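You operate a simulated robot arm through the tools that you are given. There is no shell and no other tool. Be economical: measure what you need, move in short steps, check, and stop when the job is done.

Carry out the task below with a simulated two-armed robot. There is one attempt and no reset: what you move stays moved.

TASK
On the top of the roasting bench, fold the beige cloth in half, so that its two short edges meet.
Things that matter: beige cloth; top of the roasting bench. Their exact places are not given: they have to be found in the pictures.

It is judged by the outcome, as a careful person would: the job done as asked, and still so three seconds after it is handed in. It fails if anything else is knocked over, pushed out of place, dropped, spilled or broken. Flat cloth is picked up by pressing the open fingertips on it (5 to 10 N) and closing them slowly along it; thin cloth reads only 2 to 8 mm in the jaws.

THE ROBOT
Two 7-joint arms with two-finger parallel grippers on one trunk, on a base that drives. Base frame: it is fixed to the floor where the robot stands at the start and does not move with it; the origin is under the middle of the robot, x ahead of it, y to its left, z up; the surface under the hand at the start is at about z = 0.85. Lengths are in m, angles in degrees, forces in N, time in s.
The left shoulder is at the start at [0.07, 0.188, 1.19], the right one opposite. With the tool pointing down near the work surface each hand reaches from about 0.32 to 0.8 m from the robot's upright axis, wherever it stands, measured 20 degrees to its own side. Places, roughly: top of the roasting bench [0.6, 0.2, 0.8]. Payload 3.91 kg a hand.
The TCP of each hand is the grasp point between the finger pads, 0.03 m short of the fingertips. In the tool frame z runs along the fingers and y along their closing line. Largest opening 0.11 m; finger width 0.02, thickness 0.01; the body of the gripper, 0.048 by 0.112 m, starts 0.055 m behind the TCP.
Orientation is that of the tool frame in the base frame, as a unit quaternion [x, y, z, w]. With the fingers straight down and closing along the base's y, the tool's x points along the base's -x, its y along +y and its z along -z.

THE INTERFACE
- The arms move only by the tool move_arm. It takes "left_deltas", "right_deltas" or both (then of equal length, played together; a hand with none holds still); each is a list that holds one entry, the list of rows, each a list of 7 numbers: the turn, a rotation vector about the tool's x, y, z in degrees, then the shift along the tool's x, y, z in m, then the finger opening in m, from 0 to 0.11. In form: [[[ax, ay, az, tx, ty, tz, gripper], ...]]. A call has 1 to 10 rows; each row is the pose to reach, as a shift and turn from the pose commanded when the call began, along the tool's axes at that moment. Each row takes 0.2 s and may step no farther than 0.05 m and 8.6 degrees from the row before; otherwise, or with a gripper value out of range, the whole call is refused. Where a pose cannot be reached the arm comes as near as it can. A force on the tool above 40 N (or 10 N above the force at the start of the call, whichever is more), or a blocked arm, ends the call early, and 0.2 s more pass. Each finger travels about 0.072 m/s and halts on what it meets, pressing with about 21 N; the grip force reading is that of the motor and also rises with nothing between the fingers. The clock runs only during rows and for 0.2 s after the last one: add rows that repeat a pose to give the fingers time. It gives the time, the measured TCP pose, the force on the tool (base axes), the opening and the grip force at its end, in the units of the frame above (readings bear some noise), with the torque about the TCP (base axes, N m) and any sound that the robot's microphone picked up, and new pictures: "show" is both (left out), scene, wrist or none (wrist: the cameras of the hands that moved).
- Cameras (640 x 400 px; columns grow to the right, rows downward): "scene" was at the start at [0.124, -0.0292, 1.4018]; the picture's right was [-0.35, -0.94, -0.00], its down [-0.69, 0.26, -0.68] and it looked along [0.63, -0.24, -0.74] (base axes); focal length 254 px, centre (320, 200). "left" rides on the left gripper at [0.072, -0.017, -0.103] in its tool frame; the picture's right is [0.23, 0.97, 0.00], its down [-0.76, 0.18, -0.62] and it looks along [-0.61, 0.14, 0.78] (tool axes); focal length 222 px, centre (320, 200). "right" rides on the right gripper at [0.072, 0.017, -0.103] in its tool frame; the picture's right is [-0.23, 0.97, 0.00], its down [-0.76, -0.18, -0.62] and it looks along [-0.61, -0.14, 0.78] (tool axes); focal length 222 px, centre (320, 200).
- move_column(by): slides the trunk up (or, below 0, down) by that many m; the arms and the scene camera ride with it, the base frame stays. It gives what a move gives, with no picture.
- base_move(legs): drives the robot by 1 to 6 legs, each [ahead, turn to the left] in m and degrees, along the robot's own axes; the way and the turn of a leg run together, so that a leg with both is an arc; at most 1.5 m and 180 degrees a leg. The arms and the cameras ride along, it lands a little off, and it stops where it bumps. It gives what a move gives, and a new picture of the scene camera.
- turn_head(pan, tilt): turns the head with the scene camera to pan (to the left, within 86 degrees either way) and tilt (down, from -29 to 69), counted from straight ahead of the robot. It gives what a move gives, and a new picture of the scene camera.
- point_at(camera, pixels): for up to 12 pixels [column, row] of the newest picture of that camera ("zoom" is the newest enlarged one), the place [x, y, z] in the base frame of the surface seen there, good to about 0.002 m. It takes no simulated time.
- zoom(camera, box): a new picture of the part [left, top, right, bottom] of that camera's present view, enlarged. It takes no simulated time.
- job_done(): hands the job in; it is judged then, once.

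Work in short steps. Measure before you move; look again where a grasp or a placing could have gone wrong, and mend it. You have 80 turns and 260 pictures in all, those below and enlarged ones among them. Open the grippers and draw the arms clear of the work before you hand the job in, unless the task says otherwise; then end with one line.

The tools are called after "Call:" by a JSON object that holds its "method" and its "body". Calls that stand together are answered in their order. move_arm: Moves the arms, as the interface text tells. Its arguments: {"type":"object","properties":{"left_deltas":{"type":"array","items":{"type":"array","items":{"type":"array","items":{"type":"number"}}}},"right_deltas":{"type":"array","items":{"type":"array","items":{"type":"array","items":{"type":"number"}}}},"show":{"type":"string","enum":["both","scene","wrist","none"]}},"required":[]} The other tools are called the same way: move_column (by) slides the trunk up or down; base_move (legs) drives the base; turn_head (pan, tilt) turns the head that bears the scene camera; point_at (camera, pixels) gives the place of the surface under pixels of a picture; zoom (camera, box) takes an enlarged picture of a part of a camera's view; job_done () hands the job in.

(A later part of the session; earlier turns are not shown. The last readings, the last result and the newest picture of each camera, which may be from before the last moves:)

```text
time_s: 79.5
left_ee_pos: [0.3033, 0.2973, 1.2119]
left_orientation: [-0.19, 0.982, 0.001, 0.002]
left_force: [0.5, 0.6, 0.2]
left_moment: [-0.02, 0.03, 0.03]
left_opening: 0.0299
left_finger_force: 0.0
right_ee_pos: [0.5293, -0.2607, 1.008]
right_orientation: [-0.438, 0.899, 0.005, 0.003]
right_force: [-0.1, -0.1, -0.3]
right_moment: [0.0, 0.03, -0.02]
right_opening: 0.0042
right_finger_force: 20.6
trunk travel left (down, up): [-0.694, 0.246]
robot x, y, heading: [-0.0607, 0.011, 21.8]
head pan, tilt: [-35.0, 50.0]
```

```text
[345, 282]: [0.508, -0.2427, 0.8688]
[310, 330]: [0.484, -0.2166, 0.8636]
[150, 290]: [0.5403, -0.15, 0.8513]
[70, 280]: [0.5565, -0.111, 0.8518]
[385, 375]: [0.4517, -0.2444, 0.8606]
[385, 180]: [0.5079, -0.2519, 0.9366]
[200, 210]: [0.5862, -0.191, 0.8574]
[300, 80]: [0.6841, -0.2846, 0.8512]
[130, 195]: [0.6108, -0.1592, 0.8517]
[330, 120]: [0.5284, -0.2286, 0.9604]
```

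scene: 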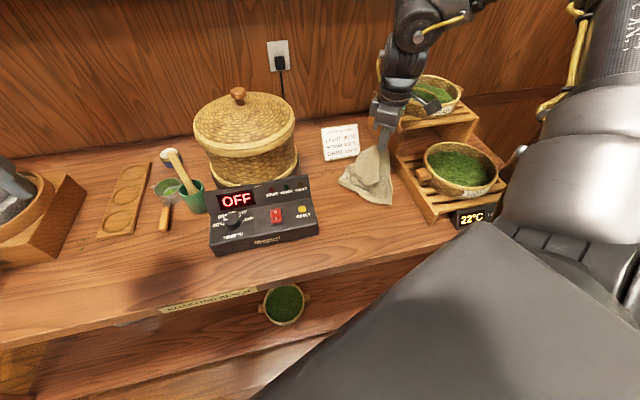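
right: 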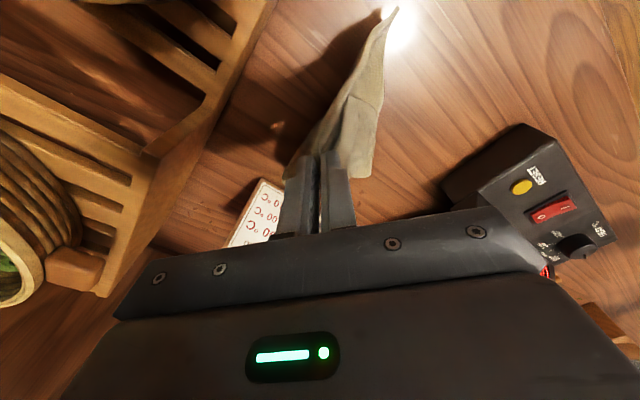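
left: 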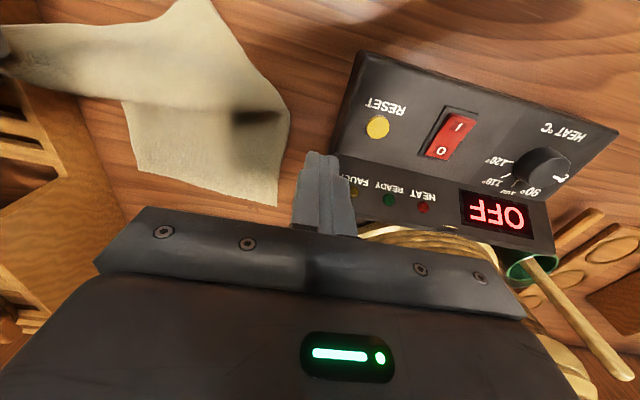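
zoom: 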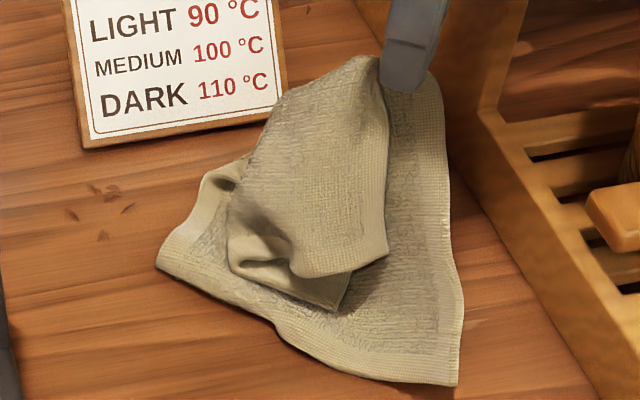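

The near-right corner hangs ~9 cm below the jaws at zoom (388,250), and the lower layer lies open with its front-right corner at (457,385) ≈ (0.443,−0.275). I lay the hanging corner onto it, then pay out the hem rearwards and release.

Call:
{"method": "move_arm", "body": {"right_deltas": [[[0, 0, 0, 0.018, 0.01, 0, 0], [0, 0, 0, 0.038, 0.022, 0.0, 0], [0, 0, 0, 0.057, 0.034, 0.01, 0], [0, 0, 0, 0.057, 0.034, 0.035, 0], [0, 0, 0, 0.055, 0.03, 0.055, 0], [0, 0, 0, 0.045, 0.012, 0.075, 0], [0, 0, 0, 0.036, -0.006, 0.095, 0], [0, 0, 0, 0.028, -0.02, 0.112, 0], [0, 0, 0, 0.028, -0.02, 0.115, 0.01], [0, 0, 0, 0.028, -0.02, 0.115, 0.025]]], "show": "none"}}

Call:
{"method": "move_arm", "body": {"right_deltas": [[[0, 0, 0, 0, 0, -0.03, 0.025], [0, 0, 0, 0, 0, -0.07, 0.025], [0, 0, 0, -0.02, -0.02, -0.11, 0.025], [0, 0, 0, -0.04, -0.04, -0.14, 0.025]]]}}

Call:
{"method": "zoom", "body": {"camera": "scene", "box": [335, 135, 407, 207]}}

Call:
{"method": "point_at", "body": {"camera": "zoom", "pixels": [[157, 255], [440, 340], [345, 282], [310, 300], [230, 240], [385, 250], [440, 180], [200, 210], [240, 100], [150, 180], [300, 330], [400, 330]]}}

```text
time_s: 81.7
left_ee_pos: [0.3023, 0.2958, 1.2121]
left_orientation: [-0.191, 0.982, 0.001, 0.002]
left_force: [0.1, -0.1, 1.0]
left_moment: [-0.02, -0.01, -0.05]
left_opening: 0.03
left_finger_force: 0.1
right_ee_pos: [0.5294, -0.2915, 0.8945]
right_orientation: [-0.44, 0.898, 0.004, 0.004]
right_force: [0.5, -1.8, 10.5]
right_moment: [0.02, 0.09, 0.0]
right_opening: 0.0238
right_finger_force: 0.1
trunk travel left (down, up): [-0.694, 0.246]
robot x, y, heading: [-0.0582, 0.0108, 21.9]
head pan, tilt: [-35.0, 50.0]
```

```text
time_s: 82.7
left_ee_pos: [0.304, 0.2976, 1.211]
left_orientation: [-0.19, 0.982, -0.001, 0.001]
left_force: [-0.8, 0.1, 0.2]
left_moment: [-0.01, 0.01, -0.01]
left_opening: 0.0299
left_finger_force: 0.1
right_ee_pos: [0.5841, -0.2855, 1.0364]
right_orientation: [-0.44, 0.898, 0.003, 0.001]
right_force: [-0.2, -0.2, 0.4]
right_moment: [-0.04, 0.03, 0.03]
right_opening: 0.025
right_finger_force: 0.1
trunk travel left (down, up): [-0.694, 0.246]
robot x, y, heading: [-0.0639, 0.01, 22.0]
head pan, tilt: [-35.0, 50.0]
```

scene: 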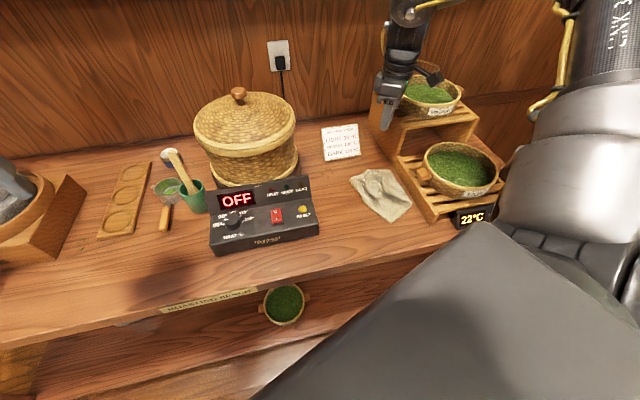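
right: 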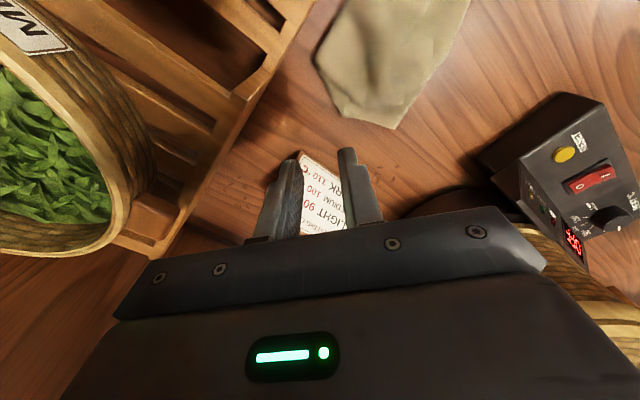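

```text
5.56 times, centred on (371, 171) of scene
```

zoom: 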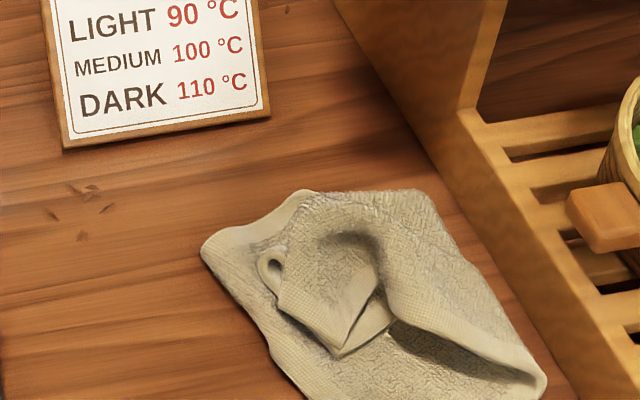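

```text
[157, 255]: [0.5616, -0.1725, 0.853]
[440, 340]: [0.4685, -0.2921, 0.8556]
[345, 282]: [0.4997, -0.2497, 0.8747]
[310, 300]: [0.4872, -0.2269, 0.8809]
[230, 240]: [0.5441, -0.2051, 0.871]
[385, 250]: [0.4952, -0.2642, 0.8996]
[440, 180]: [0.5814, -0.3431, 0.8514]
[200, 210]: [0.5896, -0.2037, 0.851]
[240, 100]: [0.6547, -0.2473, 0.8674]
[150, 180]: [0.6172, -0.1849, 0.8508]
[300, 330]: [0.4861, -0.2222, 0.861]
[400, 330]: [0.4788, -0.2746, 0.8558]
```

The cloth moved a bit toward the front, which clears the card. I look closely at the present layout.

Call:
{"method": "zoom", "body": {"camera": "scene", "box": [343, 160, 419, 228]}}

Call:
{"method": "point_at", "body": {"camera": "zoom", "pixels": [[65, 90], [395, 375], [510, 330], [260, 270], [320, 250], [150, 110], [375, 95], [340, 200], [480, 335], [180, 65], [120, 180]]}}

```text
5.88 times, centred on (381, 194) of scene
```

zoom: 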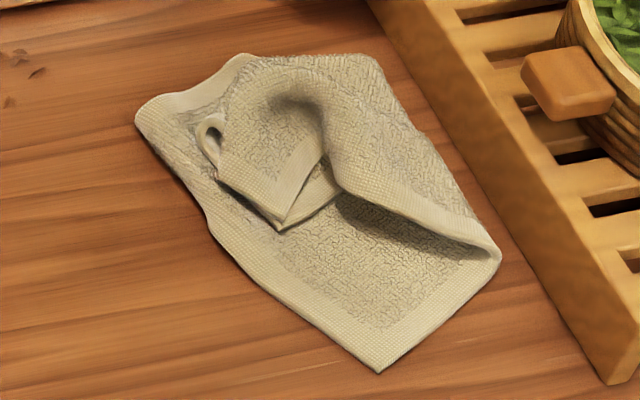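

```text
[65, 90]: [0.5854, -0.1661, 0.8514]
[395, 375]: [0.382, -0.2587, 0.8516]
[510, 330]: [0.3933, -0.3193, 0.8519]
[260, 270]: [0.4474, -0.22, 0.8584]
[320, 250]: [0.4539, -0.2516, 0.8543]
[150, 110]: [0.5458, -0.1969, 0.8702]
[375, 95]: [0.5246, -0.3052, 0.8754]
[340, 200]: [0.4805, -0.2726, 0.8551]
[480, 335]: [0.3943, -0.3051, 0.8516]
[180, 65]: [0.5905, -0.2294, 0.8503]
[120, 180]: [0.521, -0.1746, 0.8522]
```

Both upper corners are bunched near the middle; the top tip (zoom (283,225)) looks like the near-left corner, and the lower layer's far edge runs from FL (140,115) to FR (378,370). I measure the tip and turn the hand back to yaw≈22°.

Call:
{"method": "point_at", "body": {"camera": "zoom", "pixels": [[283, 224], [278, 205], [250, 185], [300, 185], [340, 188], [140, 115], [378, 368], [497, 252], [212, 125], [310, 110]]}}

Call:
{"method": "move_arm", "body": {"right_deltas": [[[0, 0, 8, 0, 0, 0, 0.03], [0, 0, 16, 0, 0, 0, 0.03], [0, 0, 24, 0, 0, 0, 0.03], [0, 0, 30, 0, 0, 0, 0.03]]], "show": "none"}}

```text
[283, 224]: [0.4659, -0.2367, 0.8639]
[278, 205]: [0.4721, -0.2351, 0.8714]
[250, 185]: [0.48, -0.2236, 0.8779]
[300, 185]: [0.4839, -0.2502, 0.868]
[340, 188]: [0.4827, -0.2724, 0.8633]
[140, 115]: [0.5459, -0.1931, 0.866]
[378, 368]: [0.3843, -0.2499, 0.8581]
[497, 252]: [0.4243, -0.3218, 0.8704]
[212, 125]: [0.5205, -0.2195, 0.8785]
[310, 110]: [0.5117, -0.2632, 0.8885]
```

```text
time_s: 83.7
left_ee_pos: [0.3041, 0.2975, 1.2125]
left_orientation: [-0.19, 0.982, 0.001, 0.002]
left_force: [-0.2, -0.1, -0.4]
left_moment: [0.04, 0.03, 0.01]
left_opening: 0.0302
left_finger_force: 0.1
right_ee_pos: [0.5853, -0.2874, 1.0345]
right_orientation: [-0.19, 0.982, 0.005, 0.0]
right_force: [-0.1, 0.1, 0.6]
right_moment: [0.0, 0.01, 0.03]
right_opening: 0.0302
right_finger_force: 0.1
trunk travel left (down, up): [-0.694, 0.246]
robot x, y, heading: [-0.0606, 0.0137, 21.9]
head pan, tilt: [-35.0, 50.0]
```

Tip at (0.466,−0.237,0.864). I go down straddling it with light contact and close slowly.

Call:
{"method": "move_arm", "body": {"right_deltas": [[[0, 0, 0, 0.03, 0.03, 0, 0.03], [0, 0, 0, 0.057, 0.06, 0.03, 0.03], [0, 0, 0, 0.084, 0.089, 0.07, 0.03], [0, 0, 0, 0.084, 0.089, 0.11, 0.03], [0, 0, 0, 0.084, 0.089, 0.135, 0.03], [0, 0, 0, 0.084, 0.089, 0.141, 0.03], [0, 0, 0, 0.084, 0.089, 0.141, 0.022], [0, 0, 0, 0.084, 0.089, 0.141, 0.014], [0, 0, 0, 0.084, 0.089, 0.141, 0.006], [0, 0, 0, 0.084, 0.089, 0.141, 0.0]]], "show": "none"}}

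Call:
{"method": "move_arm", "body": {"right_deltas": [[[0, 0, 0, 0, 0, 0, 0], [0, 0, 0, 0, 0, -0.015, 0], [0, 0, 0, -0.005, 0.002, -0.03, 0], [0, 0, 0, -0.015, 0.005, -0.045, 0], [0, 0, 0, -0.025, 0.008, -0.05, 0]]]}}

Call:
{"method": "zoom", "body": {"camera": "scene", "box": [335, 140, 419, 228]}}

Call:
{"method": "zoom", "body": {"camera": "right", "box": [150, 0, 450, 220]}}

```text
refused: row 2 steps farther than a row can; nothing moved
```

```text
time_s: 84.9
left_ee_pos: [0.3032, 0.2969, 1.2123]
left_orientation: [-0.19, 0.982, 0.001, 0.001]
left_force: [-0.1, -0.4, 0.2]
left_moment: [0.01, 0.02, 0.02]
left_opening: 0.0303
left_finger_force: 0.0
right_ee_pos: [0.6071, -0.2712, 1.0859]
right_orientation: [-0.191, 0.982, 0.004, 0.001]
right_force: [0.2, 0.9, 0.2]
right_moment: [0.04, 0.01, 0.01]
right_opening: 0.0001
right_finger_force: 20.5
trunk travel left (down, up): [-0.694, 0.246]
robot x, y, heading: [-0.0583, 0.009, 21.8]
head pan, tilt: [-35.0, 50.0]
```

scene: 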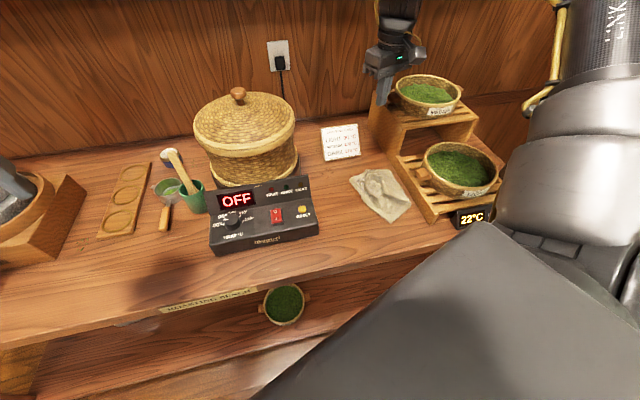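
right: 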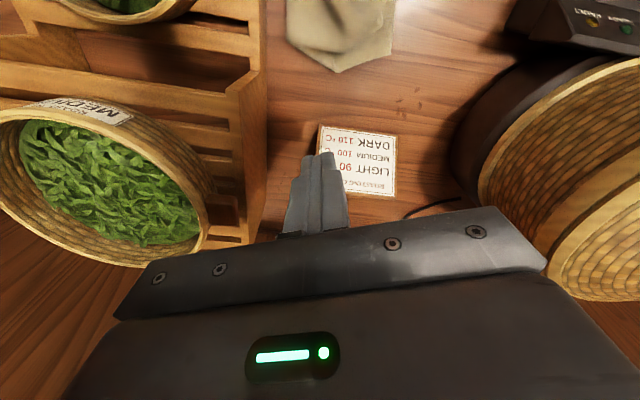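

```text
4.55 times, centred on (377, 184) of scene
```

zoom: 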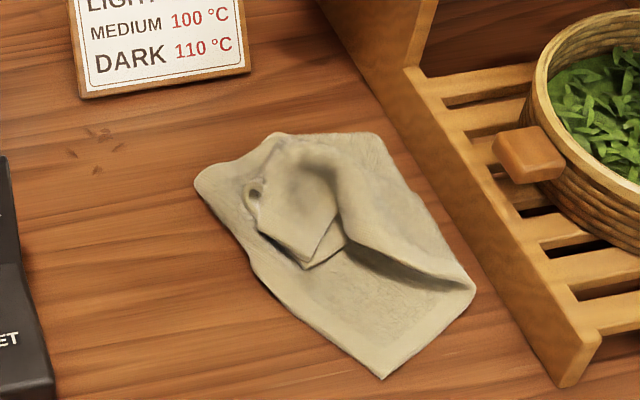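

```text
1.82 times, centred on (300, 110) of right
```

zoom: 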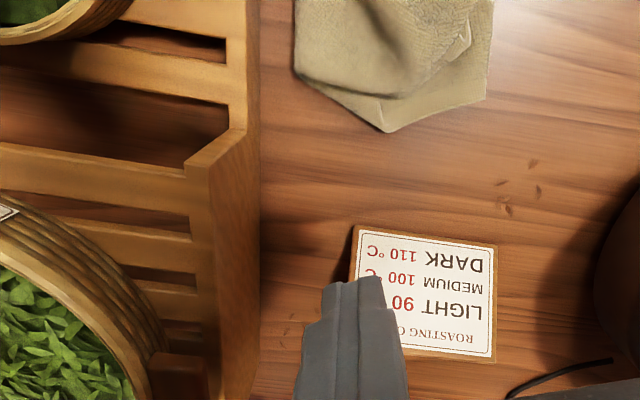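

One row was too long, so only the lift played. I redo the approach from the present pose.

Call:
{"method": "move_arm", "body": {"right_deltas": [[[0, 0, 0, 0.033, 0.025, 0.01, 0.02], [0, 0, 0, 0.066, 0.05, 0.02, 0.03], [0, 0, 0, 0.098, 0.073, 0.04, 0.03], [0, 0, 0, 0.11, 0.0823, 0.08, 0.03], [0, 0, 0, 0.11, 0.0823, 0.12, 0.03], [0, 0, 0, 0.11, 0.0823, 0.16, 0.03], [0, 0, 0, 0.11, 0.0823, 0.182, 0.03], [0, 0, 0, 0.11, 0.0823, 0.192, 0.03], [0, 0, 0, 0.11, 0.0823, 0.192, 0.022], [0, 0, 0, 0.11, 0.0823, 0.192, 0.014]]], "show": "none"}}

Call:
{"method": "move_arm", "body": {"right_deltas": [[[0, 0, 0, 0, 0, 0, 0.007], [0, 0, 0, 0, 0, 0, 0], [0, 0, 0, 0, 0, 0, 0], [0, 0, 0, 0, 0, -0.015, 0], [0, 0, 0, -0.005, 0.002, -0.03, 0], [0, 0, 0, -0.015, 0.005, -0.045, 0], [0, 0, 0, -0.025, 0.008, -0.05, 0]]]}}

Call:
{"method": "zoom", "body": {"camera": "scene", "box": [335, 140, 419, 228]}}

Call:
{"method": "zoom", "body": {"camera": "right", "box": [150, 0, 450, 220]}}

```text
time_s: 87.1
left_ee_pos: [0.3034, 0.2964, 1.2119]
left_orientation: [-0.189, 0.982, 0.0, 0.002]
left_force: [0.1, 0.2, -0.6]
left_moment: [0.05, 0.0, 0.03]
left_opening: 0.0299
left_finger_force: 0.1
right_ee_pos: [0.4722, -0.2346, 0.8926]
right_orientation: [-0.192, 0.981, 0.005, 0.002]
right_force: [-0.1, 0.4, 0.9]
right_moment: [0.07, -0.03, -0.03]
right_opening: 0.0137
right_finger_force: 0.0
trunk travel left (down, up): [-0.694, 0.246]
robot x, y, heading: [-0.0602, 0.0085, 22.1]
head pan, tilt: [-35.0, 50.0]
```

```text
time_s: 88.7
left_ee_pos: [0.3031, 0.2985, 1.2116]
left_orientation: [-0.19, 0.982, 0.0, 0.002]
left_force: [-1.4, -0.9, -0.6]
left_moment: [-0.04, -0.04, 0.03]
left_opening: 0.0299
left_finger_force: 0.2
right_ee_pos: [0.4926, -0.2168, 0.943]
right_orientation: [-0.191, 0.982, 0.003, 0.001]
right_force: [-0.5, 1.2, 0.1]
right_moment: [0.01, 0.02, 0.01]
right_opening: 0.0038
right_finger_force: 20.5
trunk travel left (down, up): [-0.694, 0.246]
robot x, y, heading: [-0.0578, 0.0104, 21.9]
head pan, tilt: [-35.0, 50.0]
```

scene: 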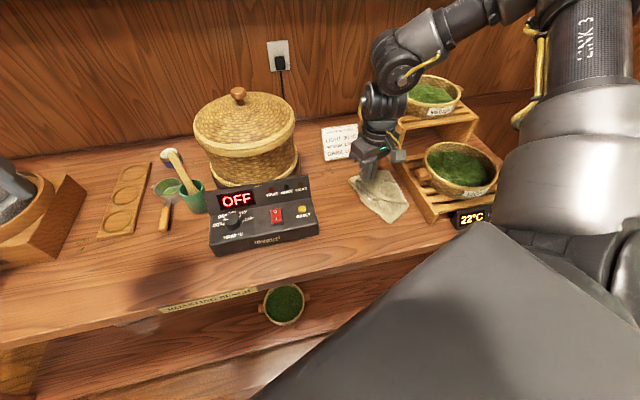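
right: 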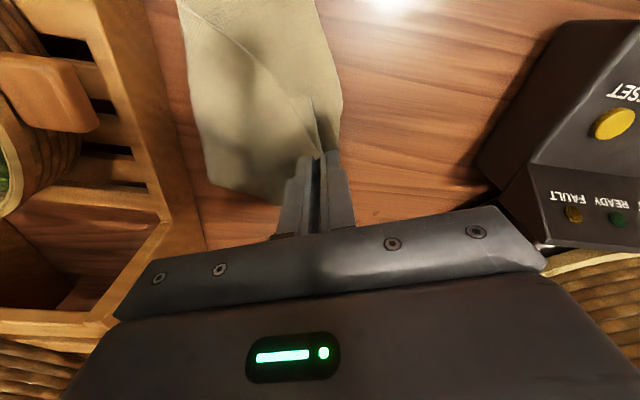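

```text
4.55 times, centred on (377, 184) of scene
```

zoom: 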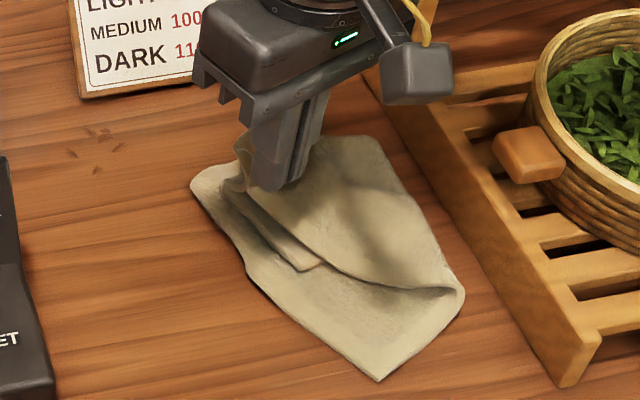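

```text
1.82 times, centred on (300, 110) of right
```

zoom: 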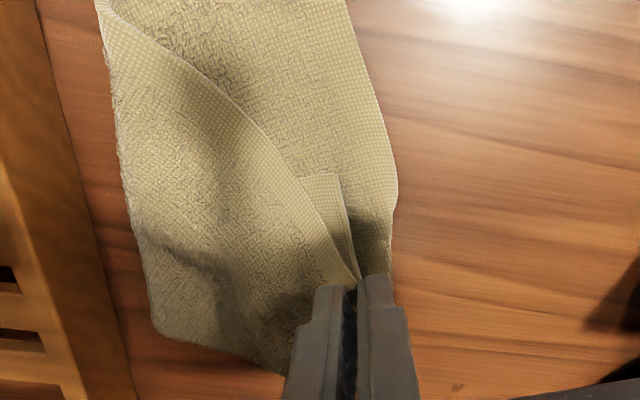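

Now it is clear: the jaws hold the end of the right long edge, i.e. the near-right corner, and the flap tip at zoom (310,268) is the near-left one. I carry the held corner up, around to the right, and onto the front-right corner (0.384,−0.250), uncovering the other.

Call:
{"method": "move_arm", "body": {"right_deltas": [[[0, 0, 0, 0.0105, -0.012, -0.018, 0], [0, 0, 0, 0.0205, -0.0241, -0.035, 0], [0, 0, 0, 0.0345, -0.032, -0.045, 0], [0, 0, 0, 0.0484, -0.0397, -0.05, 0], [0, 0, 0, 0.0635, -0.037, -0.048, 0], [0, 0, 0, 0.0781, -0.0331, -0.045, 0], [0, 0, 0, 0.0994, -0.0191, -0.02, 0], [0, 0, 0, 0.1066, -0.0022, 0.015, 0], [0, 0, 0, 0.1066, -0.0022, 0.04, 0], [0, 0, 0, 0.1066, -0.0022, 0.045, 0]]]}}

Call:
{"method": "zoom", "body": {"camera": "scene", "box": [335, 145, 425, 235]}}

Call:
{"method": "zoom", "body": {"camera": "right", "box": [200, 40, 500, 240]}}

```text
time_s: 90.9
left_ee_pos: [0.3039, 0.2971, 1.2121]
left_orientation: [-0.19, 0.982, 0.0, 0.001]
left_force: [0.0, -0.1, 0.4]
left_moment: [0.0, 0.02, 0.01]
left_opening: 0.03
left_finger_force: 0.1
right_ee_pos: [0.3936, -0.2586, 0.895]
right_orientation: [-0.19, 0.982, 0.004, 0.001]
right_force: [0.0, 0.0, -0.1]
right_moment: [0.01, 0.01, -0.02]
right_opening: 0.0035
right_finger_force: 20.8
trunk travel left (down, up): [-0.694, 0.246]
robot x, y, heading: [-0.0578, 0.0076, 21.8]
head pan, tilt: [-35.0, 50.0]
```

scene: 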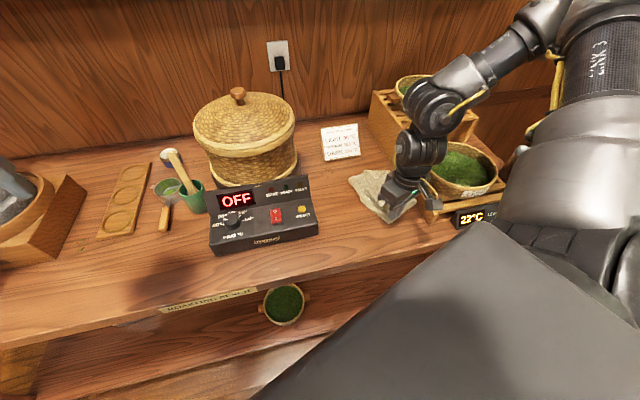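
right: 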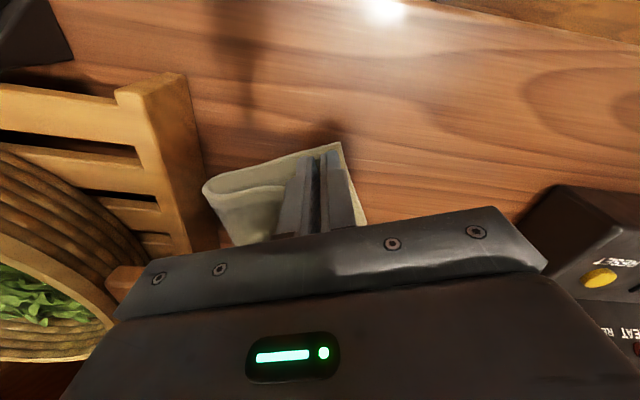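

```text
4.44 times, centred on (380, 190) of scene
```

zoom: 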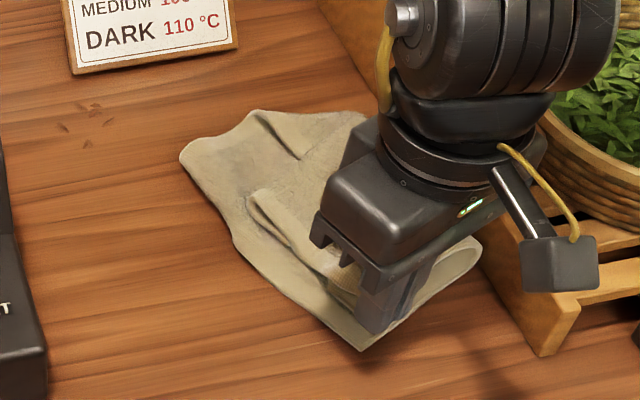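

```text
2.00 times, centred on (350, 140) of right
```

zoom: 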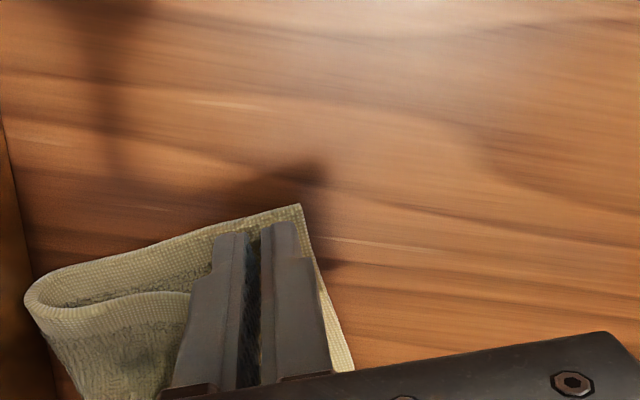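

The near-right corner is right over the front-right one. I lower 4 mm, release, rise clear and look.

Call:
{"method": "move_arm", "body": {"right_deltas": [[[0, 0, 0, 0, 0, 0.004, 0], [0, 0, 0, 0, 0, 0.004, 0.008], [0, 0, 0, 0, 0, 0.004, 0.02], [0, 0, 0, 0, 0, -0.01, 0.022], [0, 0, 0, 0, 0, -0.04, 0.022], [0, 0, 0, 0, 0, -0.085, 0.022], [0, 0, 0, -0.03, -0.02, -0.115, 0.022], [0, 0, 0, -0.07, -0.04, -0.125, 0.022], [0, 0, 0, -0.11, -0.05, -0.135, 0.022], [0, 0, 0, -0.15, -0.05, -0.145, 0.022]]]}}

Call:
{"method": "zoom", "body": {"camera": "scene", "box": [343, 160, 419, 228]}}

Call:
{"method": "point_at", "body": {"camera": "zoom", "pixels": [[140, 115], [378, 368], [260, 230], [300, 240], [230, 190], [497, 252], [320, 260], [240, 60], [350, 300], [210, 150]]}}

```text
time_s: 93.1
left_ee_pos: [0.3047, 0.2985, 1.2101]
left_orientation: [-0.19, 0.982, -0.001, 0.001]
left_force: [0.3, 0.4, 0.9]
left_moment: [0.01, 0.02, 0.02]
left_opening: 0.0299
left_finger_force: 0.1
right_ee_pos: [0.5531, -0.248, 1.0405]
right_orientation: [-0.193, 0.981, 0.003, -0.001]
right_force: [0.5, 0.6, 1.2]
right_moment: [0.02, 0.01, -0.03]
right_opening: 0.0216
right_finger_force: 0.1
trunk travel left (down, up): [-0.694, 0.246]
robot x, y, heading: [-0.0573, 0.0083, 21.6]
head pan, tilt: [-35.0, 50.0]
```

scene: 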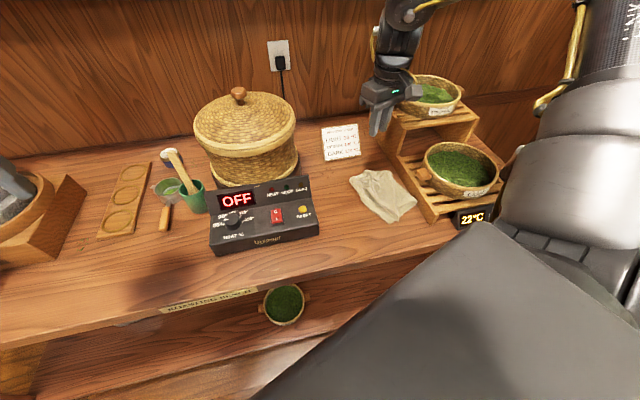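
right: 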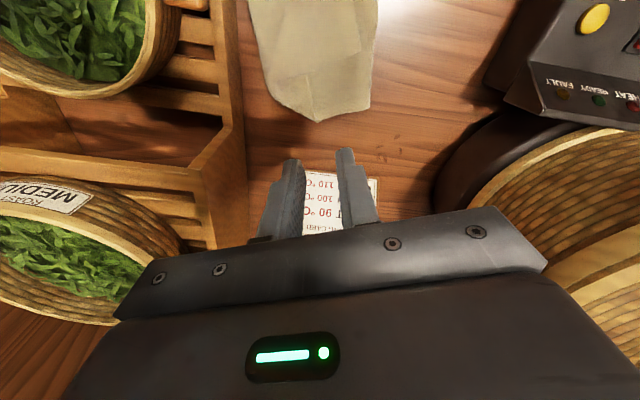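

```text
5.88 times, centred on (381, 194) of scene
```

zoom: 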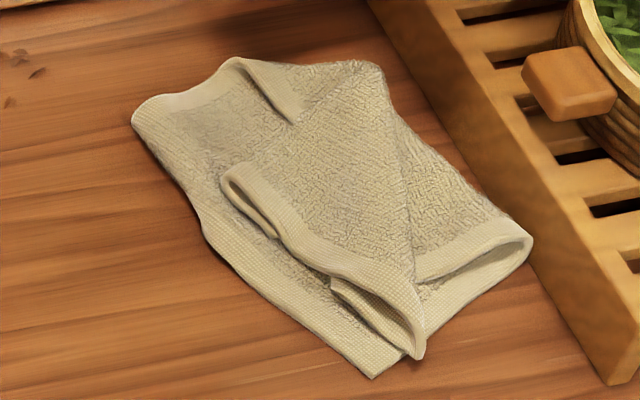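

```text
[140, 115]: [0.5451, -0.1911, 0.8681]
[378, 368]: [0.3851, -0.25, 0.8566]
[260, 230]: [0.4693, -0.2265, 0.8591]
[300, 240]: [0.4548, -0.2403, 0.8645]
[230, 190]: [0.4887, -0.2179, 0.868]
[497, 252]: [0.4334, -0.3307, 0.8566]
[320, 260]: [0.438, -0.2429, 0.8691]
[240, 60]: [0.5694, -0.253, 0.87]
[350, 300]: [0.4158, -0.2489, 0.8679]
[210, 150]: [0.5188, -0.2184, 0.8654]
```

Very good: the near-right corner lies at the front-right; the near edge runs up-left to a loop Q at zoom (222,178) and doubles back under. I pinch the loop tip at (0.486,−0.227) with fingers straddling it, and lift so the near-left corner hangs below.

Call:
{"method": "move_arm", "body": {"right_deltas": [[[0, 0, -8, 0.014, 0.011, 0, 0.03], [0, 0, -16, 0.027, 0.022, 0.01, 0.03], [0, 0, -24, 0.041, 0.034, 0.03, 0.03], [0, 0, -32, 0.0542, 0.0446, 0.06, 0.03], [0, 0, -36, 0.0542, 0.0446, 0.1, 0.03], [0, 0, -36, 0.0542, 0.0446, 0.13, 0.03], [0, 0, -36, 0.0542, 0.0446, 0.143, 0.03], [0, 0, -36, 0.0542, 0.0446, 0.1475, 0.03], [0, 0, -36, 0.0542, 0.0446, 0.1475, 0.021], [0, 0, -36, 0.0542, 0.0446, 0.1475, 0.013]]], "show": "none"}}

Call:
{"method": "move_arm", "body": {"right_deltas": [[[0, 0, 0, 0, 0, 0, 0.006], [0, 0, 0, 0, 0, 0, 0], [0, 0, 0, 0, 0, 0, 0], [0, 0, 0, -0.003, 0, -0.02, 0], [0, 0, 0, -0.009, -0.002, -0.045, 0], [0, 0, 0, -0.015, -0.004, -0.07, 0], [0, 0, 0, -0.0207, -0.0048, -0.085, 0], [0, 0, 0, -0.0207, -0.0048, -0.085, 0]]]}}

Call:
{"method": "zoom", "body": {"camera": "scene", "box": [338, 145, 422, 230]}}

Call:
{"method": "zoom", "body": {"camera": "right", "box": [150, 0, 450, 220]}}

```text
time_s: 95.3
left_ee_pos: [0.3032, 0.2966, 1.2113]
left_orientation: [-0.19, 0.982, 0.0, 0.002]
left_force: [-0.2, -0.3, -0.2]
left_moment: [0.0, 0.03, 0.02]
left_opening: 0.0303
left_finger_force: 0.0
right_ee_pos: [0.4839, -0.2269, 0.8948]
right_orientation: [-0.485, 0.874, 0.003, 0.003]
right_force: [-1.7, 0.5, 0.5]
right_moment: [0.01, 0.02, -0.01]
right_opening: 0.0129
right_finger_force: 0.1
trunk travel left (down, up): [-0.694, 0.246]
robot x, y, heading: [-0.0559, 0.0099, 21.9]
head pan, tilt: [-35.0, 50.0]
```

```text
time_s: 97.1
left_ee_pos: [0.303, 0.2962, 1.2116]
left_orientation: [-0.19, 0.982, 0.001, 0.001]
left_force: [0.2, -0.3, -0.2]
left_moment: [-0.03, -0.01, -0.01]
left_opening: 0.03
left_finger_force: 0.0
right_ee_pos: [0.4996, -0.2137, 0.981]
right_orientation: [-0.484, 0.875, 0.005, 0.003]
right_force: [0.4, 0.8, 1.0]
right_moment: [0.05, 0.0, 0.0]
right_opening: 0.0024
right_finger_force: 21.0
trunk travel left (down, up): [-0.694, 0.246]
robot x, y, heading: [-0.059, 0.0107, 21.9]
head pan, tilt: [-35.0, 50.0]
```

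scene: 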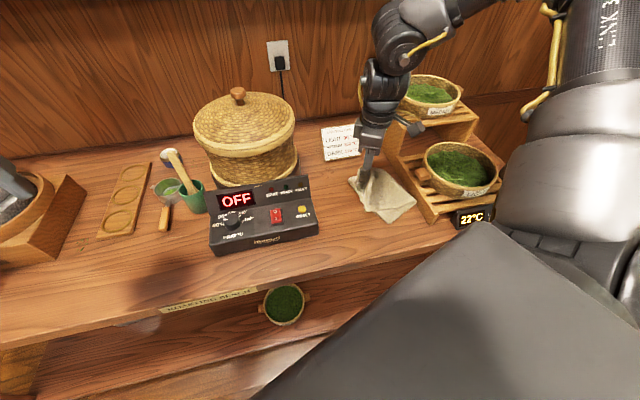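
right: 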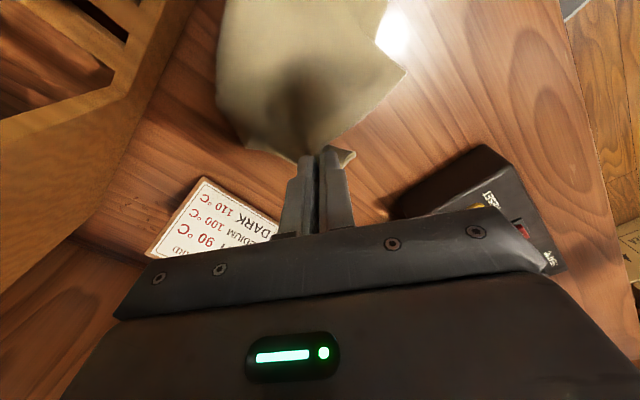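

```text
4.71 times, centred on (380, 188) of scene
```

zoom: 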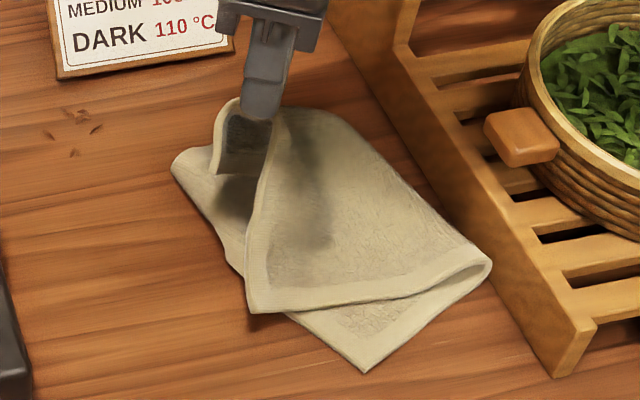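

```text
1.82 times, centred on (300, 110) of right
```

zoom: 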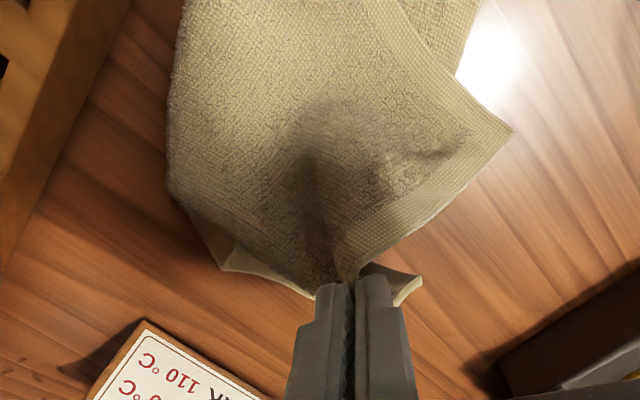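

Excellent: the jaws hold only the near edge, with the near-left corner hanging behind at zoom (217,172), close to FL (172,165). I swing it onto FL, then pay the edge back down along the far edge and release.

Call:
{"method": "move_arm", "body": {"right_deltas": [[[0, 0, 0, -0.018, -0.01, -0.005, 0], [0, 0, 0, -0.0355, -0.0191, 0, 0], [0, 0, 0, -0.0355, -0.0191, 0.03, 0], [0, 0, 0, -0.027, -0.012, 0.045, 0], [0, 0, 0, -0.018, -0.0064, 0.058, 0], [0, 0, 0, -0.008, 0.002, 0.072, 0], [0, 0, 0, 0.002, 0.01, 0.082, 0], [0, 0, 0, 0.004, 0.011, 0.086, 0.006], [0, 0, 0, 0.004, 0.011, 0.086, 0.02], [0, 0, 0, 0.004, 0.011, 0.05, 0.022]]], "show": "none"}}

Call:
{"method": "move_arm", "body": {"right_deltas": [[[0, 0, 8, 0, 0, -0.04, 0.022], [0, 0, 16, 0, 0, -0.08, 0.022], [0, 0, 24, -0.02, -0.03, -0.1, 0.022], [0, 0, 32, -0.03, -0.06, -0.11, 0.022], [0, 0, 36, -0.035, -0.075, -0.11, 0.022]]]}}

Call:
{"method": "zoom", "body": {"camera": "scene", "box": [343, 160, 419, 228]}}

Call:
{"method": "point_at", "body": {"camera": "zoom", "pixels": [[140, 115], [378, 368], [250, 310], [270, 280], [497, 252], [180, 100], [240, 200], [200, 60], [230, 300], [150, 140]]}}

```text
time_s: 99.3
left_ee_pos: [0.3016, 0.2966, 1.2123]
left_orientation: [-0.19, 0.982, 0.001, 0.001]
left_force: [0.1, 0.1, 0.0]
left_moment: [-0.01, -0.04, 0.01]
left_opening: 0.0301
left_finger_force: 0.1
right_ee_pos: [0.487, -0.2101, 0.9281]
right_orientation: [-0.485, 0.874, 0.003, 0.003]
right_force: [-0.1, -1.1, -0.3]
right_moment: [-0.01, 0.0, -0.02]
right_opening: 0.022
right_finger_force: 0.1
trunk travel left (down, up): [-0.694, 0.246]
robot x, y, heading: [-0.0606, 0.0104, 21.8]
head pan, tilt: [-35.0, 50.0]
```

```text
time_s: 100.5
left_ee_pos: [0.3033, 0.2967, 1.211]
left_orientation: [-0.19, 0.982, 0.0, 0.002]
left_force: [0.2, 0.6, 0.6]
left_moment: [-0.02, 0.02, 0.02]
left_opening: 0.0301
left_finger_force: 0.0
right_ee_pos: [0.5713, -0.2206, 1.039]
right_orientation: [-0.19, 0.982, 0.005, 0.002]
right_force: [-0.8, 0.8, 0.3]
right_moment: [0.01, 0.0, 0.0]
right_opening: 0.0218
right_finger_force: 0.1
trunk travel left (down, up): [-0.694, 0.246]
robot x, y, heading: [-0.0554, 0.0107, 21.9]
head pan, tilt: [-35.0, 50.0]
```

scene: 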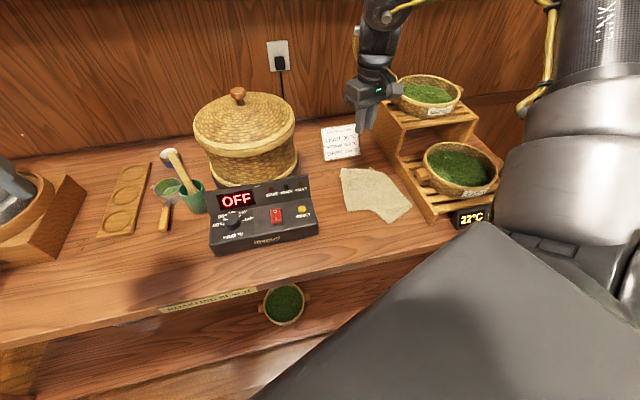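
right: 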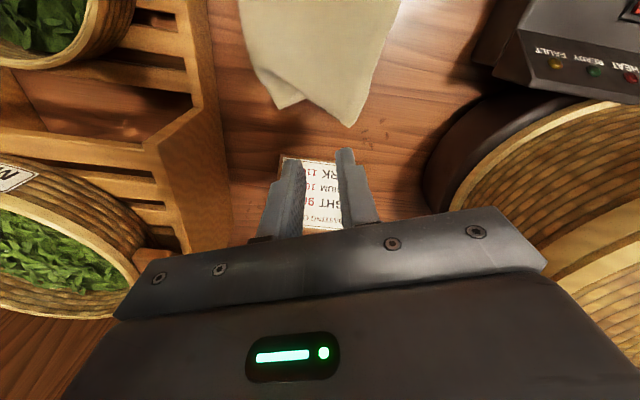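

```text
5.88 times, centred on (381, 194) of scene
```

zoom: 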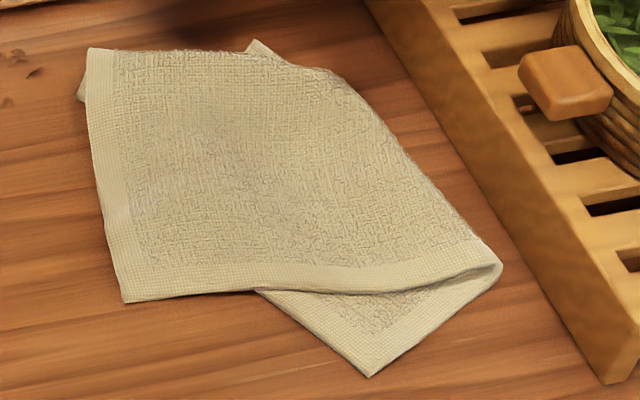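

```text
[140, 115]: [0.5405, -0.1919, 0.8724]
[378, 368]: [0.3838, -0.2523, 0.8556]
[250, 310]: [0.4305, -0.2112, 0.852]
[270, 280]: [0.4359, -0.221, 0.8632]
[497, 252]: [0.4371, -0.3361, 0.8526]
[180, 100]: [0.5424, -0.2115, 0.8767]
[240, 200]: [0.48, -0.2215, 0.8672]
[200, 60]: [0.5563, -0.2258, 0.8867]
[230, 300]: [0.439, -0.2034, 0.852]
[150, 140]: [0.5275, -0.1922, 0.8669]
```

Beautifully clean now: the upper layer lies flat with its near edge at the left (NL (88,48), NR (123,302)); only NR needs to swing over to FR (370,375). I measure these corners.

Call:
{"method": "point_at", "body": {"camera": "zoom", "pixels": [[126, 298], [90, 51], [82, 95], [370, 372], [140, 285], [110, 280], [165, 292], [500, 265], [252, 42], [300, 60], [130, 270]]}}

```text
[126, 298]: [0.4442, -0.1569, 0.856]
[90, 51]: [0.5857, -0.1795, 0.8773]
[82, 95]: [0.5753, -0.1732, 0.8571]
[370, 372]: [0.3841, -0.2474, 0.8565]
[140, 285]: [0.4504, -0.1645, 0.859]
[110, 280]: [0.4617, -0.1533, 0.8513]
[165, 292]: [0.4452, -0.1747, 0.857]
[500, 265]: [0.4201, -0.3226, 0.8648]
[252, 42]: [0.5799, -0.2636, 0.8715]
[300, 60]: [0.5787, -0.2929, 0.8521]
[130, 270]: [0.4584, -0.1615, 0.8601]
```

NR is at (0.444,−0.157), a single ply on the bare table. I descend on (0.453,−0.166) and close, then lift slightly.

Call:
{"method": "move_arm", "body": {"right_deltas": [[[0, 0, 0, 0.03, 0.032, 0.005, 0.03], [0, 0, 0, 0.06, 0.064, 0.01, 0.03], [0, 0, 0, 0.0888, 0.0953, 0.02, 0.03], [0, 0, 0, 0.0888, 0.0953, 0.06, 0.03], [0, 0, 0, 0.0888, 0.0953, 0.1, 0.03], [0, 0, 0, 0.0888, 0.0953, 0.13, 0.03], [0, 0, 0, 0.0888, 0.0953, 0.148, 0.03], [0, 0, 0, 0.0888, 0.0953, 0.154, 0.03], [0, 0, 0, 0.0888, 0.0953, 0.155, 0.03], [0, 0, 0, 0.0888, 0.0953, 0.155, 0.026]]], "show": "none"}}

Call:
{"method": "move_arm", "body": {"right_deltas": [[[0, 0, 0, 0, 0, 0, 0.021], [0, 0, 0, 0, 0, 0, 0.016], [0, 0, 0, 0, 0, 0, 0.011], [0, 0, 0, 0, 0, 0, 0.006], [0, 0, 0, 0, 0, 0, 0], [0, 0, 0, 0, 0, 0, 0], [0, 0, 0, 0, 0, -0.015, 0], [0, 0, 0, 0, -0.003, -0.03, 0]]]}}

Call:
{"method": "zoom", "body": {"camera": "scene", "box": [338, 155, 422, 230]}}

```text
time_s: 102.7
left_ee_pos: [0.3032, 0.2972, 1.2123]
left_orientation: [-0.19, 0.982, 0.001, 0.001]
left_force: [0.3, 0.3, 0.4]
left_moment: [0.01, -0.02, -0.05]
left_opening: 0.0298
left_finger_force: 0.1
right_ee_pos: [0.4535, -0.1642, 0.8845]
right_orientation: [-0.192, 0.981, 0.005, 0.001]
right_force: [-1.7, -0.8, 1.0]
right_moment: [-0.01, -0.01, -0.03]
right_opening: 0.0259
right_finger_force: 0.0
trunk travel left (down, up): [-0.694, 0.246]
robot x, y, heading: [-0.0574, 0.0065, 21.9]
head pan, tilt: [-35.0, 50.0]
```

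```text
time_s: 104.5
left_ee_pos: [0.302, 0.297, 1.2122]
left_orientation: [-0.189, 0.982, 0.0, 0.002]
left_force: [0.3, 0.1, 0.5]
left_moment: [0.03, -0.04, -0.02]
left_opening: 0.03
left_finger_force: 0.0
right_ee_pos: [0.4546, -0.1684, 0.9151]
right_orientation: [-0.191, 0.982, 0.006, 0.001]
right_force: [0.2, 0.4, 0.4]
right_moment: [-0.01, -0.01, 0.01]
right_opening: 0.0033
right_finger_force: 20.9
trunk travel left (down, up): [-0.694, 0.246]
robot x, y, heading: [-0.0607, 0.009, 21.9]
head pan, tilt: [-35.0, 50.0]
```

scene: 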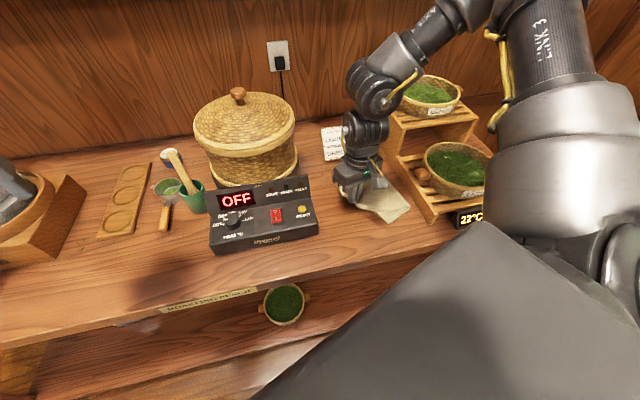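
right: 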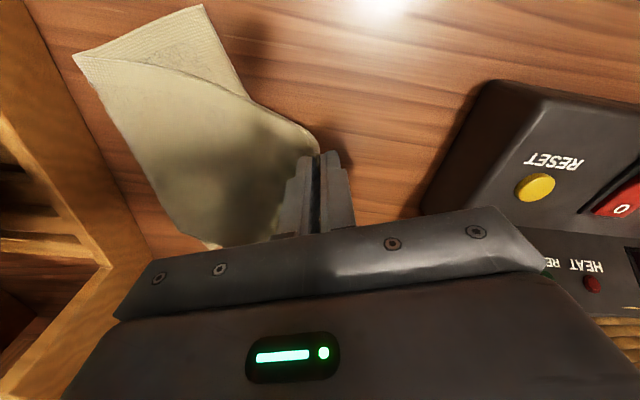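

```text
5.33 times, centred on (380, 192) of scene
```

zoom: 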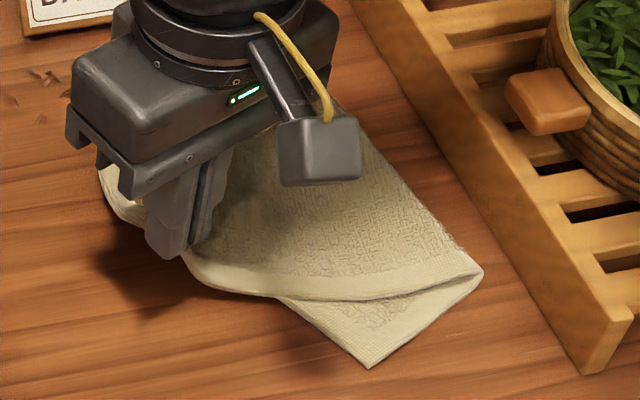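

Held (3.3 mm). I carry it low over to the front-right corner, set it down, release and rise.

Call:
{"method": "move_arm", "body": {"right_deltas": [[[0, 0, 0, 0.015, -0.01, -0.012, 0], [0, 0, 0, 0.033, -0.021, -0.018, 0], [0, 0, 0, 0.052, -0.033, -0.018, 0], [0, 0, 0, 0.071, -0.046, -0.012, 0], [0, 0, 0, 0.09, -0.058, 0.0, 0], [0, 0, 0, 0.09, -0.058, 0.018, 0], [0, 0, 0, 0.09, -0.058, 0.024, 0.0], [0, 0, 0, 0.09, -0.058, 0.024, 0.012], [0, 0, 0, 0.09, -0.058, 0.02, 0.022], [0, 0, 0, 0.09, -0.058, -0.02, 0.022]]], "show": "none"}}

Call:
{"method": "move_arm", "body": {"right_deltas": [[[0, 0, 0, 0, 0, -0.04, 0.022], [0, 0, 0, 0, 0, -0.08, 0.022], [0, 0, 0, -0.04, -0.01, -0.1, 0.022], [0, 0, 0, -0.08, -0.01, -0.11, 0.022], [0, 0, 0, -0.12, -0.01, -0.11, 0.022], [0, 0, 0, -0.16, -0.01, -0.11, 0.022]]]}}

Call:
{"method": "zoom", "body": {"camera": "scene", "box": [343, 160, 419, 228]}}

Call:
{"method": "point_at", "body": {"camera": "zoom", "pixels": [[370, 372], [90, 51], [82, 95], [140, 115], [345, 345], [500, 265], [252, 42], [300, 150], [200, 230], [420, 200], [130, 180], [250, 290]]}}

```text
time_s: 106.7
left_ee_pos: [0.3004, 0.2971, 1.2123]
left_orientation: [-0.19, 0.982, 0.0, 0.003]
left_force: [-0.1, -0.1, 0.8]
left_moment: [-0.03, -0.03, 0.01]
left_opening: 0.03
left_finger_force: 0.0
right_ee_pos: [0.3885, -0.2555, 0.9354]
right_orientation: [-0.191, 0.982, 0.003, 0.002]
right_force: [-1.0, -0.1, 0.7]
right_moment: [-0.01, 0.0, 0.02]
right_opening: 0.022
right_finger_force: 0.0
trunk travel left (down, up): [-0.694, 0.246]
robot x, y, heading: [-0.0586, 0.0053, 21.9]
head pan, tilt: [-35.0, 50.0]
```

```text
time_s: 108.1
left_ee_pos: [0.3057, 0.2976, 1.2087]
left_orientation: [-0.19, 0.982, 0.0, 0.0]
left_force: [0.7, 0.8, 0.4]
left_moment: [-0.03, 0.06, 0.03]
left_opening: 0.0301
left_finger_force: 0.1
right_ee_pos: [0.5425, -0.2059, 1.0453]
right_orientation: [-0.191, 0.982, 0.005, 0.0]
right_force: [-0.2, 0.2, -0.8]
right_moment: [0.0, 0.02, 0.02]
right_opening: 0.0219
right_finger_force: 0.1
trunk travel left (down, up): [-0.694, 0.246]
robot x, y, heading: [-0.059, 0.0111, 21.9]
head pan, tilt: [-35.0, 50.0]
```

scene: 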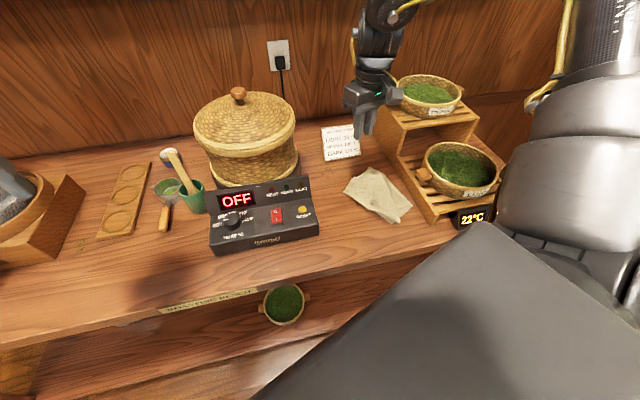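
right: 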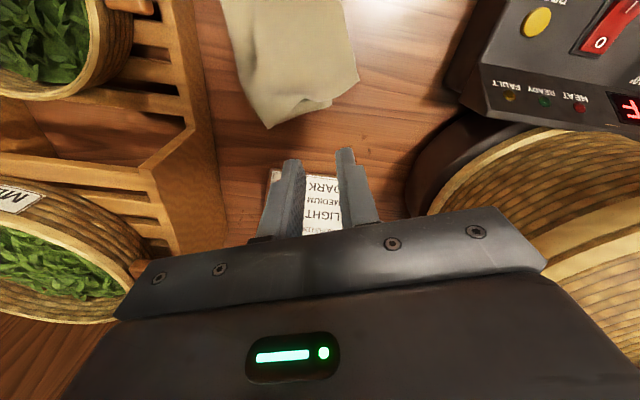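

```text
5.88 times, centred on (381, 194) of scene
```

zoom: 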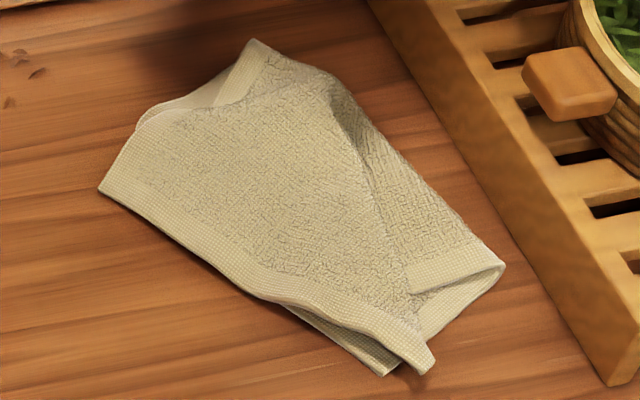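

```text
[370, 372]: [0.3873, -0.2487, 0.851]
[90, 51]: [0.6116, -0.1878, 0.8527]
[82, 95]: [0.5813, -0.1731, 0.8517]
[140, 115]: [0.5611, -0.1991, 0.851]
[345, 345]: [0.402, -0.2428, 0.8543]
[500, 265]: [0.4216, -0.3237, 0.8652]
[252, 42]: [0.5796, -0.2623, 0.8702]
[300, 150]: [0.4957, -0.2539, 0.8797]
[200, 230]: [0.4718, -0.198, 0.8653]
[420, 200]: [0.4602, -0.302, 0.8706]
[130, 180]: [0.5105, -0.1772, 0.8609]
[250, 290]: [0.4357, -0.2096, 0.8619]
```

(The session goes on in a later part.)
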